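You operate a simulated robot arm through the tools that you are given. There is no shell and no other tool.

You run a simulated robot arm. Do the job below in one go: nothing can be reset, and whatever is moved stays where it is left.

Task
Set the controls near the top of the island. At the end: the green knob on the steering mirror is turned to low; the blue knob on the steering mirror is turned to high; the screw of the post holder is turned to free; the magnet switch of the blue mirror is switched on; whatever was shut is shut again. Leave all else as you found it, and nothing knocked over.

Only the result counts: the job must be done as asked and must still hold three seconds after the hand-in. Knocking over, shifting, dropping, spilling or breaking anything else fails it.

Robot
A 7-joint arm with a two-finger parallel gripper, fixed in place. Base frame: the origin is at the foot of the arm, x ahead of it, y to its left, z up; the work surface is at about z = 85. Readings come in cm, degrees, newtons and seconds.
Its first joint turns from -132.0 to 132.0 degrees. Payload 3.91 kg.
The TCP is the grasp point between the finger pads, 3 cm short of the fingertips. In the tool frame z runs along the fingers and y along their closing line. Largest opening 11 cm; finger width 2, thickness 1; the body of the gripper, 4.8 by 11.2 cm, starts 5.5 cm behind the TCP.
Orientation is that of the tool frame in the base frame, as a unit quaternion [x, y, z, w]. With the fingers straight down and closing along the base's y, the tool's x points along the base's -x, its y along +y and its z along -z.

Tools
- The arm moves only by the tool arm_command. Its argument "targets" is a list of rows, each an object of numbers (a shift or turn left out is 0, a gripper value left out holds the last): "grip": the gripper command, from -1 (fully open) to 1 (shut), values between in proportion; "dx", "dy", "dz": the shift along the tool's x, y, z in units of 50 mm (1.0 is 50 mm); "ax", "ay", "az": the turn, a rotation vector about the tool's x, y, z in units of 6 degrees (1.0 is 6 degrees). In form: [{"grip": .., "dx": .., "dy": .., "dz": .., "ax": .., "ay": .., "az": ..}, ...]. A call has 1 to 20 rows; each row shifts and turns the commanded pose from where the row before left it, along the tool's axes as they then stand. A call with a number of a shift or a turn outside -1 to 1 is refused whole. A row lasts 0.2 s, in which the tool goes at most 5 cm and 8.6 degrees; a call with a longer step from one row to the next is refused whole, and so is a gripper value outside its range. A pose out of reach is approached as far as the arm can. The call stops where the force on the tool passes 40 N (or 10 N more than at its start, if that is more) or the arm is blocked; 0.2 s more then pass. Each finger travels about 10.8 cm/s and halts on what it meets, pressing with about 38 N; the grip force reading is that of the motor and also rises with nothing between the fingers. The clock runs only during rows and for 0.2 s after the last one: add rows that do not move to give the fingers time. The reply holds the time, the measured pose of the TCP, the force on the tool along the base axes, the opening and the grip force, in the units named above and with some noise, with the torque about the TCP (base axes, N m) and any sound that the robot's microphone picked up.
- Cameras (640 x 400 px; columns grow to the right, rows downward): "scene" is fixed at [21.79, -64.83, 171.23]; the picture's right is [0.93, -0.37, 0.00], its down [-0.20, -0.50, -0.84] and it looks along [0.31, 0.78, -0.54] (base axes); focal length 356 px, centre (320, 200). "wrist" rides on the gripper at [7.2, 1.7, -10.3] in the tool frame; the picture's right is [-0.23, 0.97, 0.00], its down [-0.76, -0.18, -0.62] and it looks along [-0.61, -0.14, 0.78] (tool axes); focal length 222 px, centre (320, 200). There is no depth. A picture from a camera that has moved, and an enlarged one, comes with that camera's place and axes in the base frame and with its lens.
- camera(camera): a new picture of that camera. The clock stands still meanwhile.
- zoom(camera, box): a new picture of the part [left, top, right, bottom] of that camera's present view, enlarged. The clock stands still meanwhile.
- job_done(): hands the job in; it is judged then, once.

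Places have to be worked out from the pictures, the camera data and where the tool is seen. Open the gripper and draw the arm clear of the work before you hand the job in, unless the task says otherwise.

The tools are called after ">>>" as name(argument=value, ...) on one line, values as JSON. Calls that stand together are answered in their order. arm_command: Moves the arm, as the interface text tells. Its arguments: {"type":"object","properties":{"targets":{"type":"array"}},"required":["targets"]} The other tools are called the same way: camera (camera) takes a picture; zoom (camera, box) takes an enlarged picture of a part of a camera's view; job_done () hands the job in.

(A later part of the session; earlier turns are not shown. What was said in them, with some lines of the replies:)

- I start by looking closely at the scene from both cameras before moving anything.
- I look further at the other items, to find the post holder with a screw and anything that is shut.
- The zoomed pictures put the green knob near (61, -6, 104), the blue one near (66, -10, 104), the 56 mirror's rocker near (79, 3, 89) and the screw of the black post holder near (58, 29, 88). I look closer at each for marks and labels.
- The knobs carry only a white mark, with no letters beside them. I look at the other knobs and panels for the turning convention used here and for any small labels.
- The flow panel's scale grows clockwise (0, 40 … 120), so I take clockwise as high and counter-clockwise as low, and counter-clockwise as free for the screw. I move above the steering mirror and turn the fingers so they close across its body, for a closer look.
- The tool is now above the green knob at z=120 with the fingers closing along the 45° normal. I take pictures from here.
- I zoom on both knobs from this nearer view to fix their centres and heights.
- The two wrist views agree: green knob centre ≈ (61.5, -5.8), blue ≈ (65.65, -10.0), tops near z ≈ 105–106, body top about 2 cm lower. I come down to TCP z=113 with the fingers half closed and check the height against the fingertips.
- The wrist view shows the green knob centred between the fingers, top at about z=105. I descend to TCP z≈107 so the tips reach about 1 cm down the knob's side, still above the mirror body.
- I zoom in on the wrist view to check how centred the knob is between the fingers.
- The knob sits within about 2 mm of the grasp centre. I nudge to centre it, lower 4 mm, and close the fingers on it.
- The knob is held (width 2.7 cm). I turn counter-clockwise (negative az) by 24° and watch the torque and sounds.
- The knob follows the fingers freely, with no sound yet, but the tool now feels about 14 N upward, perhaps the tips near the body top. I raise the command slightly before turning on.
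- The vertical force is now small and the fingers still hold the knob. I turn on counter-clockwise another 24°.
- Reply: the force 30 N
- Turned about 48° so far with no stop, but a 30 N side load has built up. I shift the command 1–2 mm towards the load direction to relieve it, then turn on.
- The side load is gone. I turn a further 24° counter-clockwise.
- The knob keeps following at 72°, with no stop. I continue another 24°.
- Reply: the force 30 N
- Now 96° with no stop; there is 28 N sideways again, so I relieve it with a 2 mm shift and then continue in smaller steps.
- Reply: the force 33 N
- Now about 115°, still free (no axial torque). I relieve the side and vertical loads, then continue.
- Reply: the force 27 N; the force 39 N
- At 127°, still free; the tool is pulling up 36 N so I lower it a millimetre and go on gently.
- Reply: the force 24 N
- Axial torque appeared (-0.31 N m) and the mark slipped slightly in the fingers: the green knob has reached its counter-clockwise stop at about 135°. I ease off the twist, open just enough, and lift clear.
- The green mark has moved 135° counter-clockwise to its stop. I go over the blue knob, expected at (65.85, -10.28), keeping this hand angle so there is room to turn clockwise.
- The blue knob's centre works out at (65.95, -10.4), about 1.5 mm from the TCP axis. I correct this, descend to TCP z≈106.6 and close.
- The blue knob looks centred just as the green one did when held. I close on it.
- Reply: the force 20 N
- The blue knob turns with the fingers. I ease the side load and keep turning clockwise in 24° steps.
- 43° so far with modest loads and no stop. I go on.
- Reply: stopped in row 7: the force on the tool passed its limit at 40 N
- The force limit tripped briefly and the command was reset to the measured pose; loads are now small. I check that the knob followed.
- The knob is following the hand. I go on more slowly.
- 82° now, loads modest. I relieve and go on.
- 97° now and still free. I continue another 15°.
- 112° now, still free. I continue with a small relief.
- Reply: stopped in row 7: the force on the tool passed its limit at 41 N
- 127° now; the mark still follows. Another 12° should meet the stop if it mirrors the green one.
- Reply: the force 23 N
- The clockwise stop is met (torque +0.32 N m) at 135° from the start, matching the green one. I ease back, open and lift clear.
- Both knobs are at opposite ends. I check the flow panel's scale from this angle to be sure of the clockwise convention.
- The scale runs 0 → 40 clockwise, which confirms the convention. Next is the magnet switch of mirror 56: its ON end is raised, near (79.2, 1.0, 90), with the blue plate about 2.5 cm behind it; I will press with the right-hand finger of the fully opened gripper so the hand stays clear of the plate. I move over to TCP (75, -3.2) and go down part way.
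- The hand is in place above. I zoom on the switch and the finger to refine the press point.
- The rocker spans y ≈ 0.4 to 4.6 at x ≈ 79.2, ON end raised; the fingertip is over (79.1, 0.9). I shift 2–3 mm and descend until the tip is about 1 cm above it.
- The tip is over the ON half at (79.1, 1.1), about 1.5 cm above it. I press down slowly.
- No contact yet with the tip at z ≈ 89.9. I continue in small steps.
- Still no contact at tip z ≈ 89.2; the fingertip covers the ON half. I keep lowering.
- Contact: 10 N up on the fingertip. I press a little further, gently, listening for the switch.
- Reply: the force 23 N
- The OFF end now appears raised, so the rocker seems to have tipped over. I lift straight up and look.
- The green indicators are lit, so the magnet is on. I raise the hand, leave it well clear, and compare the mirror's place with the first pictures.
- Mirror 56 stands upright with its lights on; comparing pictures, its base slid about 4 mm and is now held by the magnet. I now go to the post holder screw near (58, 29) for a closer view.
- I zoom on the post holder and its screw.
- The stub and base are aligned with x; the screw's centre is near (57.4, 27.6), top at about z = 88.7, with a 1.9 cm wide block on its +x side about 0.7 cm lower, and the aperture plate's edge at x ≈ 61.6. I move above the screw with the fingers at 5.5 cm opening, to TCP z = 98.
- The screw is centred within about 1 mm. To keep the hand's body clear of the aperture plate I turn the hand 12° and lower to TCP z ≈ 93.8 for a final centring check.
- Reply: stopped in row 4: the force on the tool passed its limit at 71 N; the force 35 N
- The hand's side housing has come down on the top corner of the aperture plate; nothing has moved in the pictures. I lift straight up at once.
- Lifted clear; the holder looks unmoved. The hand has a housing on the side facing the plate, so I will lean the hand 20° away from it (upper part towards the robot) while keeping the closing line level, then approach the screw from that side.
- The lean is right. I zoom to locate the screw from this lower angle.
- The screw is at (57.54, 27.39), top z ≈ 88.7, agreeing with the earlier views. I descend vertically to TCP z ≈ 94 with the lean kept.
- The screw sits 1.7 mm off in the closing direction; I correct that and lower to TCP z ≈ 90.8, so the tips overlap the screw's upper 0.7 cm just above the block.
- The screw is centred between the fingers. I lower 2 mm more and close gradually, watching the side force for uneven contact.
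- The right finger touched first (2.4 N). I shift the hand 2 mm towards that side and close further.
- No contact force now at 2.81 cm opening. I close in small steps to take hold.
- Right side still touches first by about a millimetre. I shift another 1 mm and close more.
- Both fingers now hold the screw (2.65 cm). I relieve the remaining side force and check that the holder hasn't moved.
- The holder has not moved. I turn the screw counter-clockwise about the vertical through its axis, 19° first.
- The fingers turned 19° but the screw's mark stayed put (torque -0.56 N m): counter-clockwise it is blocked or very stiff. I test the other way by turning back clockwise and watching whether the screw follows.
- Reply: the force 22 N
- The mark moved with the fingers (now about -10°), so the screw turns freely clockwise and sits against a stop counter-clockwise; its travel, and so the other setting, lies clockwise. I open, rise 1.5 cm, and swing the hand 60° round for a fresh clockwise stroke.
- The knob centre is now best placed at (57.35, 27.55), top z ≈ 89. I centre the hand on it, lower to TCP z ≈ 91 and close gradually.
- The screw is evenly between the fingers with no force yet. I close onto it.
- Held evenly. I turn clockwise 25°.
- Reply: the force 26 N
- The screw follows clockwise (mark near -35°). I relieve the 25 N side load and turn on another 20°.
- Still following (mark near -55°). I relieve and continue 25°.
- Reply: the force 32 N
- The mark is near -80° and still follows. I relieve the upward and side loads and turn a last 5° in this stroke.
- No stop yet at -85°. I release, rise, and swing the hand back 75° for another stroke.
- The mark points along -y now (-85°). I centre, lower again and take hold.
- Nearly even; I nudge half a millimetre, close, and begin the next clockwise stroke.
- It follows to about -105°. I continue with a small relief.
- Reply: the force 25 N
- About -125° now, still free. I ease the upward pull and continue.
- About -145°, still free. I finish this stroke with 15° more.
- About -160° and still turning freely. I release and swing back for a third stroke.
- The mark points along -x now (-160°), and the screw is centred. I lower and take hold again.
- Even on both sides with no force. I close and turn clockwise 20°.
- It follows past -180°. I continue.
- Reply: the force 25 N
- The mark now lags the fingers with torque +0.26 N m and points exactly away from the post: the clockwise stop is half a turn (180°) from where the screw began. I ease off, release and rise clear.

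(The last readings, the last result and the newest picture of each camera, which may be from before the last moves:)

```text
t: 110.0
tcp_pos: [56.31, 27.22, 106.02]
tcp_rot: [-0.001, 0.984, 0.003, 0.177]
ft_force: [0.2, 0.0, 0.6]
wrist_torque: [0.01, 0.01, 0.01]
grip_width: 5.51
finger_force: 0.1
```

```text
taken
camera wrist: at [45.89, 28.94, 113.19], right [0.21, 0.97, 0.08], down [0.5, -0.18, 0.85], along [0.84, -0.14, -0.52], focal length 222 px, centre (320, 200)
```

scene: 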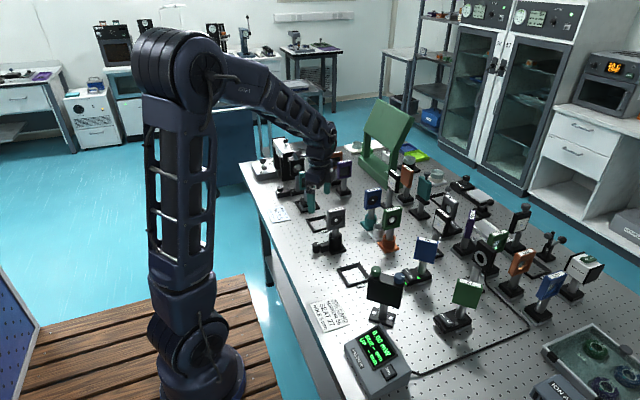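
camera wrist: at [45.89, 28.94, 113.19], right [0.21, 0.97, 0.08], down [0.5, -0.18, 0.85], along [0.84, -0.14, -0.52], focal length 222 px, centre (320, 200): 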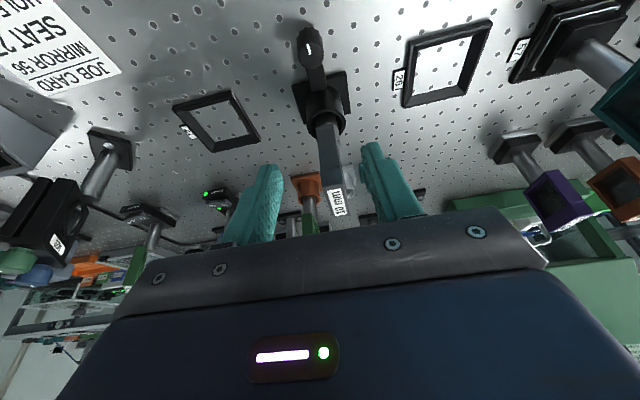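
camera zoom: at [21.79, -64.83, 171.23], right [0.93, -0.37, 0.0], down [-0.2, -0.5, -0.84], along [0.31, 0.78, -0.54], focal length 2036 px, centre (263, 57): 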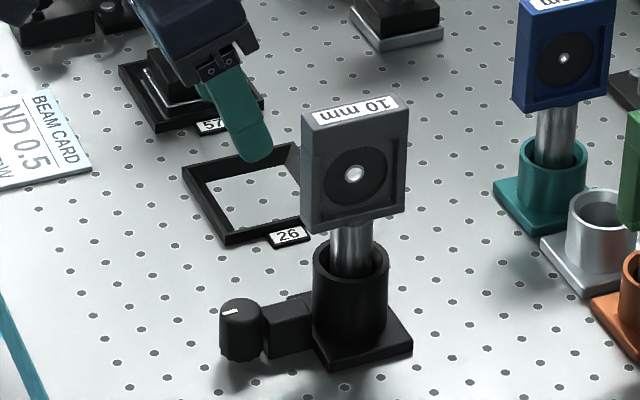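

The screw is now at 180°, the holder unmoved. Because nothing is written on the screw, I want to check directly that the post is free: I straighten the hand and look at the aperture plate, so I can try a very small lift on it.

>>> arm_command(targets=[{"grip": 0, "dx": -0.1, "dz": -0.4}, {"dx": -0.1, "dz": -0.4}, {"ay": 0.84}, {"ay": 0.84}, {"ay": 0.84}, {"ay": 0.84}, {}])

>>> camera(camera="wrist")

```text
t: 111.6
tcp_pos: [55.85, 27.32, 110.29]
tcp_rot: [0.0, 1.0, 0.002, 0.002]
ft_force: [0.2, 0.1, -0.1]
wrist_torque: [0.01, -0.02, -0.04]
grip_width: 5.52
finger_force: 0.0
```

```text
taken
camera wrist: at [48.53, 29.06, 120.44], right [0.23, 0.97, 0.0], down [0.76, -0.18, 0.63], along [0.61, -0.14, -0.78], focal length 222 px, centre (320, 200)
```

wrist: 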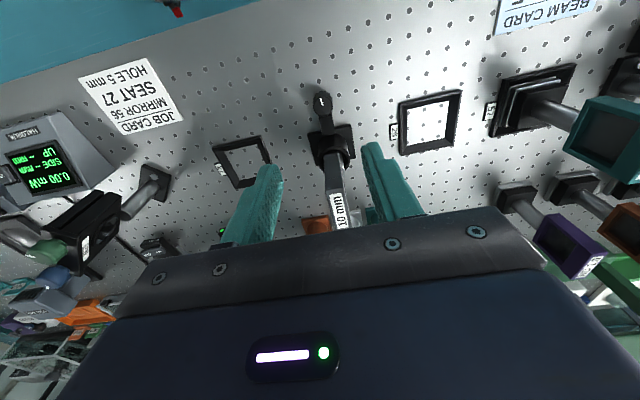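

I zoom on the plate to measure it.

>>> zoom(camera="wrist", box=[290, 80, 390, 240])

>>> zoom(camera="scene", box=[315, 195, 363, 255])

```text
2.50 times, centred on (340, 160) of wrist
camera zoom: at [48.53, 29.06, 120.44], right [0.23, 0.97, 0.0], down [0.76, -0.18, 0.63], along [0.61, -0.14, -0.78], focal length 555 px, centre (270, 300)
```

zoom: 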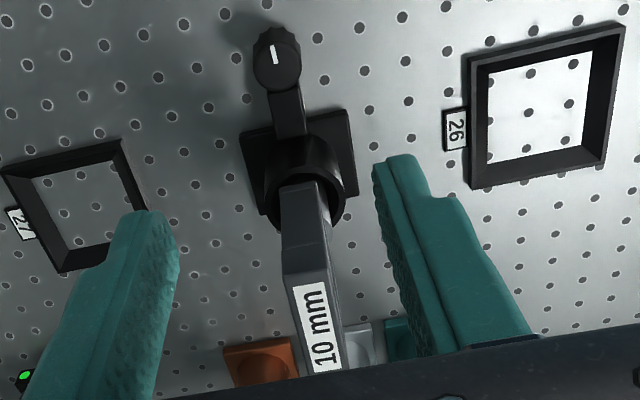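

```text
6.67 times, centred on (339, 225) of scene
camera zoom: at [21.79, -64.83, 171.23], right [0.93, -0.37, 0.0], down [-0.2, -0.5, -0.84], along [0.31, 0.78, -0.54], focal length 2375 px, centre (193, 33)
```

zoom: 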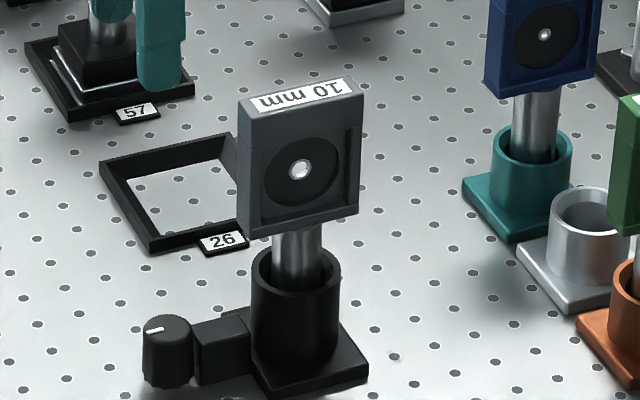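

The plate spans y ≈ 26.5–28.4 and x ≈ 61.8–67.6, top z ≈ 102. I move over its centre with the fingers either side.

>>> arm_command(targets=[{"grip": 0, "dx": -0.4425, "dy": 0.004, "dz": 0.1}, {"dx": -0.4425, "dy": 0.004, "dz": 0.1}, {"dx": -0.4425, "dy": 0.004, "dz": 0.1}, {"dx": -0.4425, "dy": 0.004, "dz": 0.1}, {}])

>>> zoom(camera="wrist", box=[240, 100, 400, 220])

>>> zoom(camera="scene", box=[300, 170, 380, 250])

```text
t: 112.8
tcp_pos: [64.78, 27.54, 108.19]
tcp_rot: [-0.001, 1.0, 0.001, 0.003]
ft_force: [0.8, -1.2, 0.4]
wrist_torque: [0.01, 0.01, 0.0]
grip_width: 5.51
finger_force: 0.1
```

```text
3.33 times, centred on (320, 160) of wrist
camera zoom: at [57.43, 29.27, 118.42], right [0.23, 0.97, 0.0], down [0.76, -0.18, 0.63], along [0.61, -0.14, -0.78], focal length 740 px, centre (320, 333)
```

zoom: 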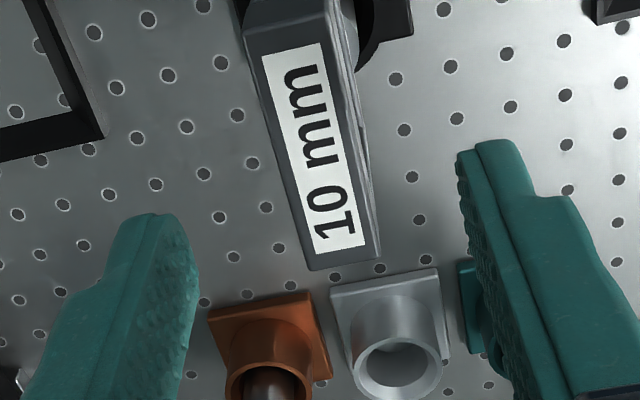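

```text
5.00 times, centred on (340, 210) of scene
camera zoom: at [21.79, -64.83, 171.23], right [0.93, -0.37, 0.0], down [-0.2, -0.5, -0.84], along [0.31, 0.78, -0.54], focal length 1781 px, centre (220, 150)
```

zoom: 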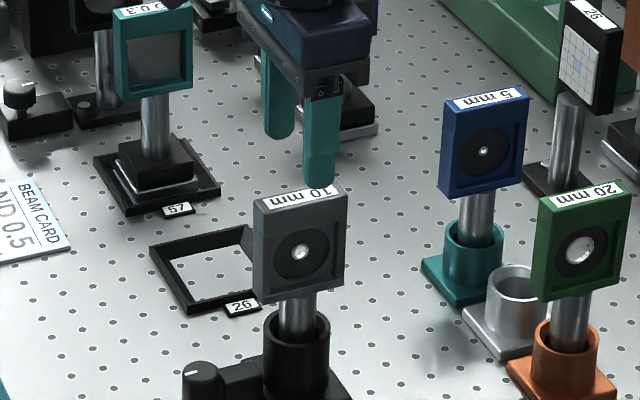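

The plate centre is (65.0, 27.4). I correct by 1–2 mm and lower so the tips overlap its top by about 2 cm, then close gradually.

>>> arm_command(targets=[{"grip": 0, "dx": -0.04, "dy": -0.024, "dz": 0.25}, {"dz": 0.25}, {"dz": 0.25}, {"dz": 0.25}, {}, {"grip": 0.4}, {"grip": 0.55}, {"grip": 0.6}, {}])

>>> zoom(camera="wrist", box=[240, 100, 400, 220])

>>> zoom(camera="scene", box=[300, 180, 380, 260])

```text
t: 114.8
tcp_pos: [65.14, 27.42, 103.16]
tcp_rot: [-0.001, 1.0, 0.001, 0.002]
ft_force: [0.0, 1.1, -0.9]
wrist_torque: [0.01, 0.03, -0.02]
grip_width: 2.22
finger_force: 0.0
```

```text
3.33 times, centred on (320, 160) of wrist
camera zoom: at [57.76, 29.08, 113.46], right [0.23, 0.97, 0.0], down [0.76, -0.18, 0.63], along [0.61, -0.14, -0.78], focal length 740 px, centre (320, 333)
```

zoom: 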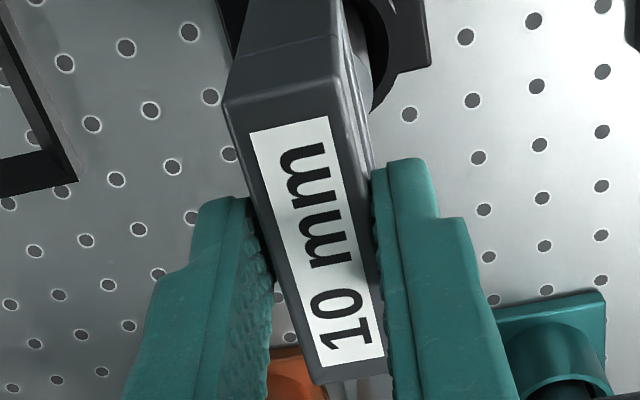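

```text
5.00 times, centred on (340, 220) of scene
camera zoom: at [21.79, -64.83, 171.23], right [0.93, -0.37, 0.0], down [-0.2, -0.5, -0.84], along [0.31, 0.78, -0.54], focal length 1781 px, centre (220, 100)
```

zoom: 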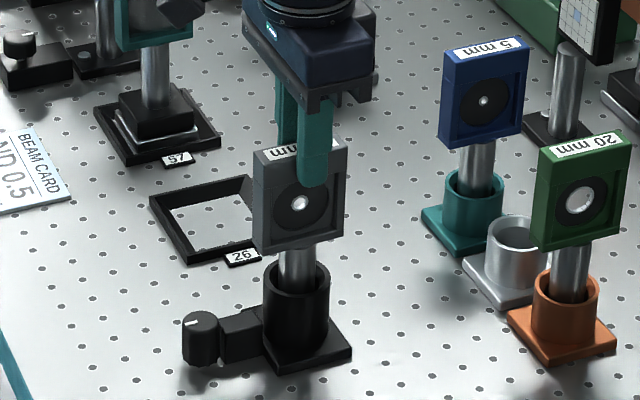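

Almost touching at 2.2 cm, evenly. I close in small steps.

>>> arm_command(targets=[{"grip": 0.62}, {"grip": 0.64}, {"grip": 0.66}, {}])

```text
t: 115.8
tcp_pos: [65.18, 27.42, 103.17]
tcp_rot: [-0.001, 1.0, 0.001, 0.003]
ft_force: [0.3, 0.1, -0.2]
wrist_torque: [0.01, -0.02, -0.01]
grip_width: 2.0
finger_force: 9.4
```

Both fingers touch lightly and evenly (9 N). I try lifting 1.5 mm and watch the vertical force.

>>> arm_command(targets=[{"grip": 0.66, "dz": -0.015}, {"dz": -0.015}, {}])

>>> zoom(camera="scene", box=[315, 195, 363, 255])

```text
t: 116.6
tcp_pos: [64.97, 27.51, 103.38]
tcp_rot: [0.0, 1.0, 0.002, 0.002]
ft_force: [1.4, -0.6, 1.1]
wrist_torque: [-0.06, -0.02, 0.0]
grip_width: 1.98
finger_force: 1.1
```

```text
6.67 times, centred on (339, 225) of scene
camera zoom: at [21.79, -64.83, 171.23], right [0.93, -0.37, 0.0], down [-0.2, -0.5, -0.84], along [0.31, 0.78, -0.54], focal length 2375 px, centre (193, 33)
```

zoom: 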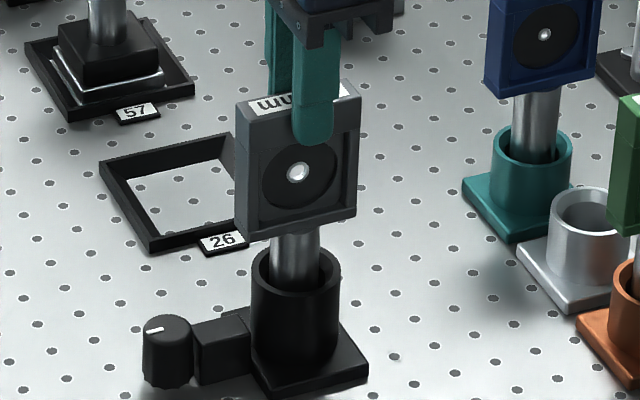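

The plate shifted about a millimetre under the light touch and there is no lifting load yet. I take a slightly firmer hold and lift 2 mm again.

>>> arm_command(targets=[{"grip": 0.68}, {"grip": 0.7}, {}])

>>> arm_command(targets=[{"grip": 0.7, "dz": -0.02}, {"dz": -0.02}, {}])

>>> zoom(camera="scene", box=[315, 195, 363, 255])

```text
t: 117.4
tcp_pos: [64.99, 27.47, 103.38]
tcp_rot: [0.0, 1.0, 0.002, 0.002]
ft_force: [1.0, 0.0, 3.0]
wrist_torque: [-0.03, -0.09, 0.01]
grip_width: 1.94
finger_force: 38.0
```

```text
t: 118.2
tcp_pos: [64.94, 27.47, 103.73]
tcp_rot: [-0.001, 1.0, 0.002, 0.001]
ft_force: [1.2, 0.0, -2.6]
wrist_torque: [0.04, 0.03, 0.02]
grip_width: 1.94
finger_force: 37.7
```

```text
6.67 times, centred on (339, 225) of scene
camera zoom: at [21.79, -64.83, 171.23], right [0.93, -0.37, 0.0], down [-0.2, -0.5, -0.84], along [0.31, 0.78, -0.54], focal length 2375 px, centre (193, 33)
```

zoom: 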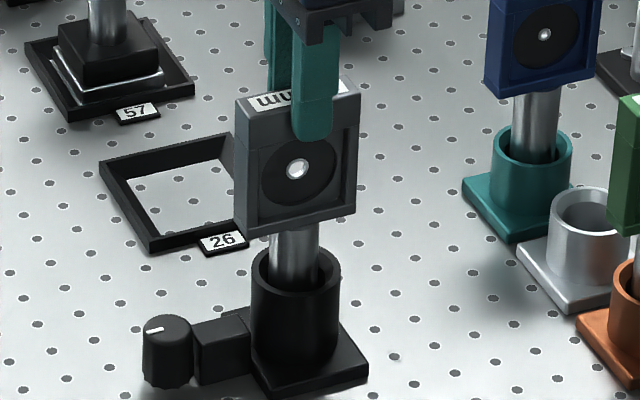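

With a firm hold the plate rose 3 mm with almost no load, so the post is loose in its holder: this end of the screw's travel is "free". I set it back down gently and release.

>>> arm_command(targets=[{"grip": 0.7, "dz": 0.02}, {"dz": 0.02}, {"dz": 0.02}, {"dz": 0.012}, {}, {}])

```text
t: 119.6
tcp_pos: [65.03, 27.43, 103.29]
tcp_rot: [-0.001, 1.0, 0.002, 0.003]
ft_force: [0.6, 0.1, 29.5]
wrist_torque: [-0.02, -0.19, -0.02]
grip_width: 1.96
finger_force: 38.5
```

The post is seated again (29 N down). I take off the pressure and open slowly.

>>> arm_command(targets=[{"grip": 0.7, "dz": -0.015}, {}])

```text
t: 120.2
tcp_pos: [64.93, 27.48, 103.31]
tcp_rot: [-0.001, 1.0, 0.002, 0.002]
ft_force: [4.9, 1.7, 22.3]
wrist_torque: [0.17, -0.83, 0.0]
grip_width: 1.97
finger_force: 38.3
```

>>> arm_command(targets=[{"grip": 0.7, "dz": -0.02}, {}])

```text
t: 120.8
tcp_pos: [64.89, 27.45, 103.31]
tcp_rot: [-0.001, 1.0, 0.001, 0.001]
ft_force: [4.1, 1.1, 9.5]
wrist_torque: [0.01, -0.66, 0.06]
grip_width: 1.94
finger_force: 37.8
```

The downward pressure is now under 10 N. I open in small steps and lift straight up.

>>> arm_command(targets=[{"grip": 0.66}, {"grip": 0.6}, {"grip": 0.5}, {"grip": 0.3}, {"grip": 0}, {}, {}])

>>> zoom(camera="scene", box=[315, 195, 363, 255])

>>> zoom(camera="wrist", box=[240, 100, 400, 220])

```text
t: 122.4
tcp_pos: [64.92, 27.52, 103.34]
tcp_rot: [-0.002, 1.0, 0.001, 0.002]
ft_force: [0.5, 0.0, 0.2]
wrist_torque: [0.0, 0.05, 0.01]
grip_width: 5.49
finger_force: 0.0
```

```text
6.67 times, centred on (339, 225) of scene
camera zoom: at [21.79, -64.83, 171.23], right [0.93, -0.37, 0.0], down [-0.2, -0.5, -0.84], along [0.31, 0.78, -0.54], focal length 2375 px, centre (193, 33)
```

zoom: 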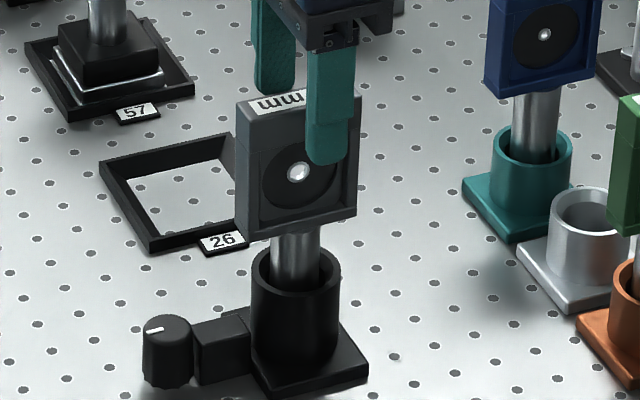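

```text
3.33 times, centred on (320, 160) of wrist
camera zoom: at [57.6, 29.13, 113.6], right [0.23, 0.97, 0.0], down [0.76, -0.18, 0.63], along [0.61, -0.14, -0.78], focal length 740 px, centre (320, 333)
```

zoom: 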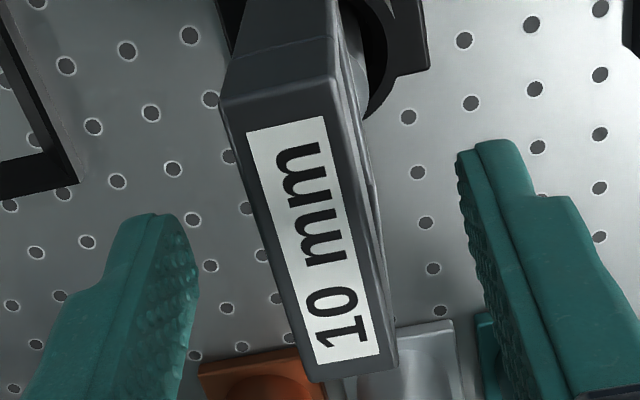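

Released; the plate stands in its holder as before (within about a millimetre). I rise straight up and withdraw the arm with the gripper open.

>>> arm_command(targets=[{"grip": 0, "dz": -0.3}, {"dz": -0.5}, {"dz": -0.6}, {"dz": -0.6}, {"dz": -0.6}, {"dz": -0.6}, {"dz": -0.6}, {"dz": -0.6}, {"grip": -1, "dx": 0.3, "dy": -0.5}, {"dx": 0.3, "dy": -0.6}, {"dx": 0.3, "dy": -0.6}, {"dx": 0.3, "dy": -0.6}, {"dx": 0.3, "dy": -0.6}, {"dx": 0.3, "dy": -0.6}, {"dx": 0.2, "dy": -0.6}, {"dy": -0.6}, {}])

>>> camera(camera="scene")

>>> zoom(camera="scene", box=[320, 230, 480, 330])

>>> zoom(camera="scene", box=[290, 190, 370, 260])

```text
t: 126.0
tcp_pos: [54.77, 4.08, 125.42]
tcp_rot: [-0.001, 1.0, 0.001, 0.001]
ft_force: [-0.2, -0.5, 0.1]
wrist_torque: [-0.03, -0.03, -0.01]
grip_width: 10.99
finger_force: 0.1
```

```text
taken
```

scene: 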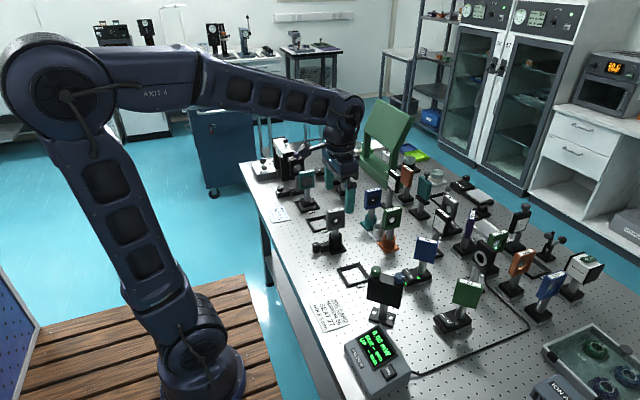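

```text
4.00 times, centred on (400, 280) of scene
camera zoom: at [21.79, -64.83, 171.23], right [0.93, -0.37, 0.0], down [-0.2, -0.5, -0.84], along [0.31, 0.78, -0.54], focal length 1425 px, centre (0, -120)
```

zoom: 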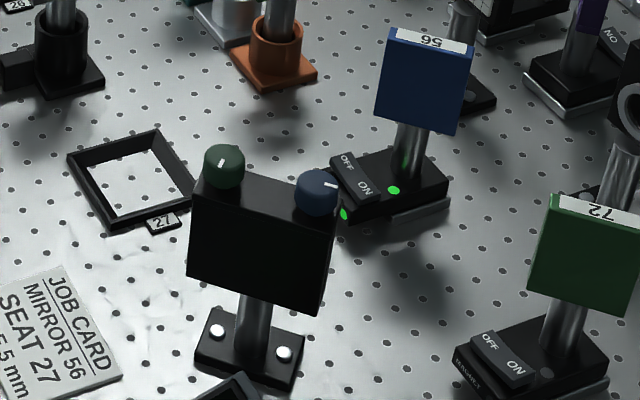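

```text
5.71 times, centred on (330, 225) of scene
camera zoom: at [21.79, -64.83, 171.23], right [0.93, -0.37, 0.0], down [-0.2, -0.5, -0.84], along [0.31, 0.78, -0.54], focal length 2036 px, centre (263, 57)
```

zoom: 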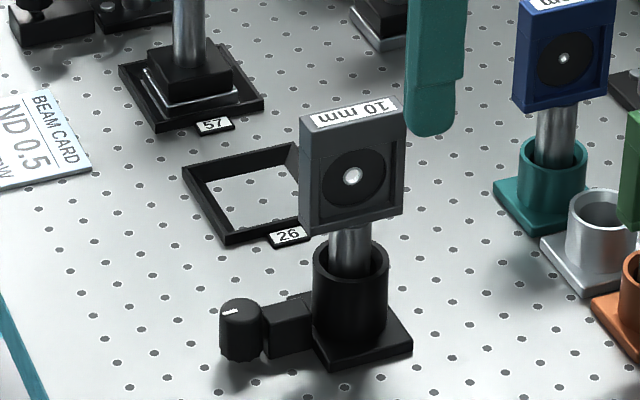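

All four controls are set: green at its counter-clockwise end (low), blue at its clockwise end (high), the post-holder screw at the end where the post lifts freely, and mirror 56's magnet lights on. Nothing in the pictures was shut or fell, the gripper is open and the arm is clear, so I hand the job in.

>>> job_done()

```text
The job is handed in.
```

I set all four controls and handed the job in. The low, high and free directions are my own reading, because neither the knobs nor the screw has any markings.

| Control | Where it is now | How sure |
|---|---|---|
| Green knob (low) | Against its counter-clockwise stop | I took clockwise as higher, as on the flow panel's scale |
| Blue knob (high) | Against its clockwise stop | Same assumption |
| Post-holder screw (free) | Half a turn clockwise, at its other stop | It started against its counter-clockwise stop. At this end the post lifted about 3 mm with almost no force |
| Blue mirror magnet switch (on) | On | Its green lights are lit |

Some things moved or were touched along the way:
- **Blue mirror:** its base slid about 4 mm when I pressed the switch. The magnet now holds it there, and I did not try to move it back.
- **10 mm aperture:** it sits about 1–2 mm off where it was, after I freed its post and tested the lift.
- **Bump on the aperture plate:** the side of the hand came down on the top of this plate with about 70 N before I lifted away. The pictures showed nothing had moved.

I found nothing that was shut and opened nothing, so nothing needed closing. Nothing fell over. The gripper is open and the arm is clear of the work.
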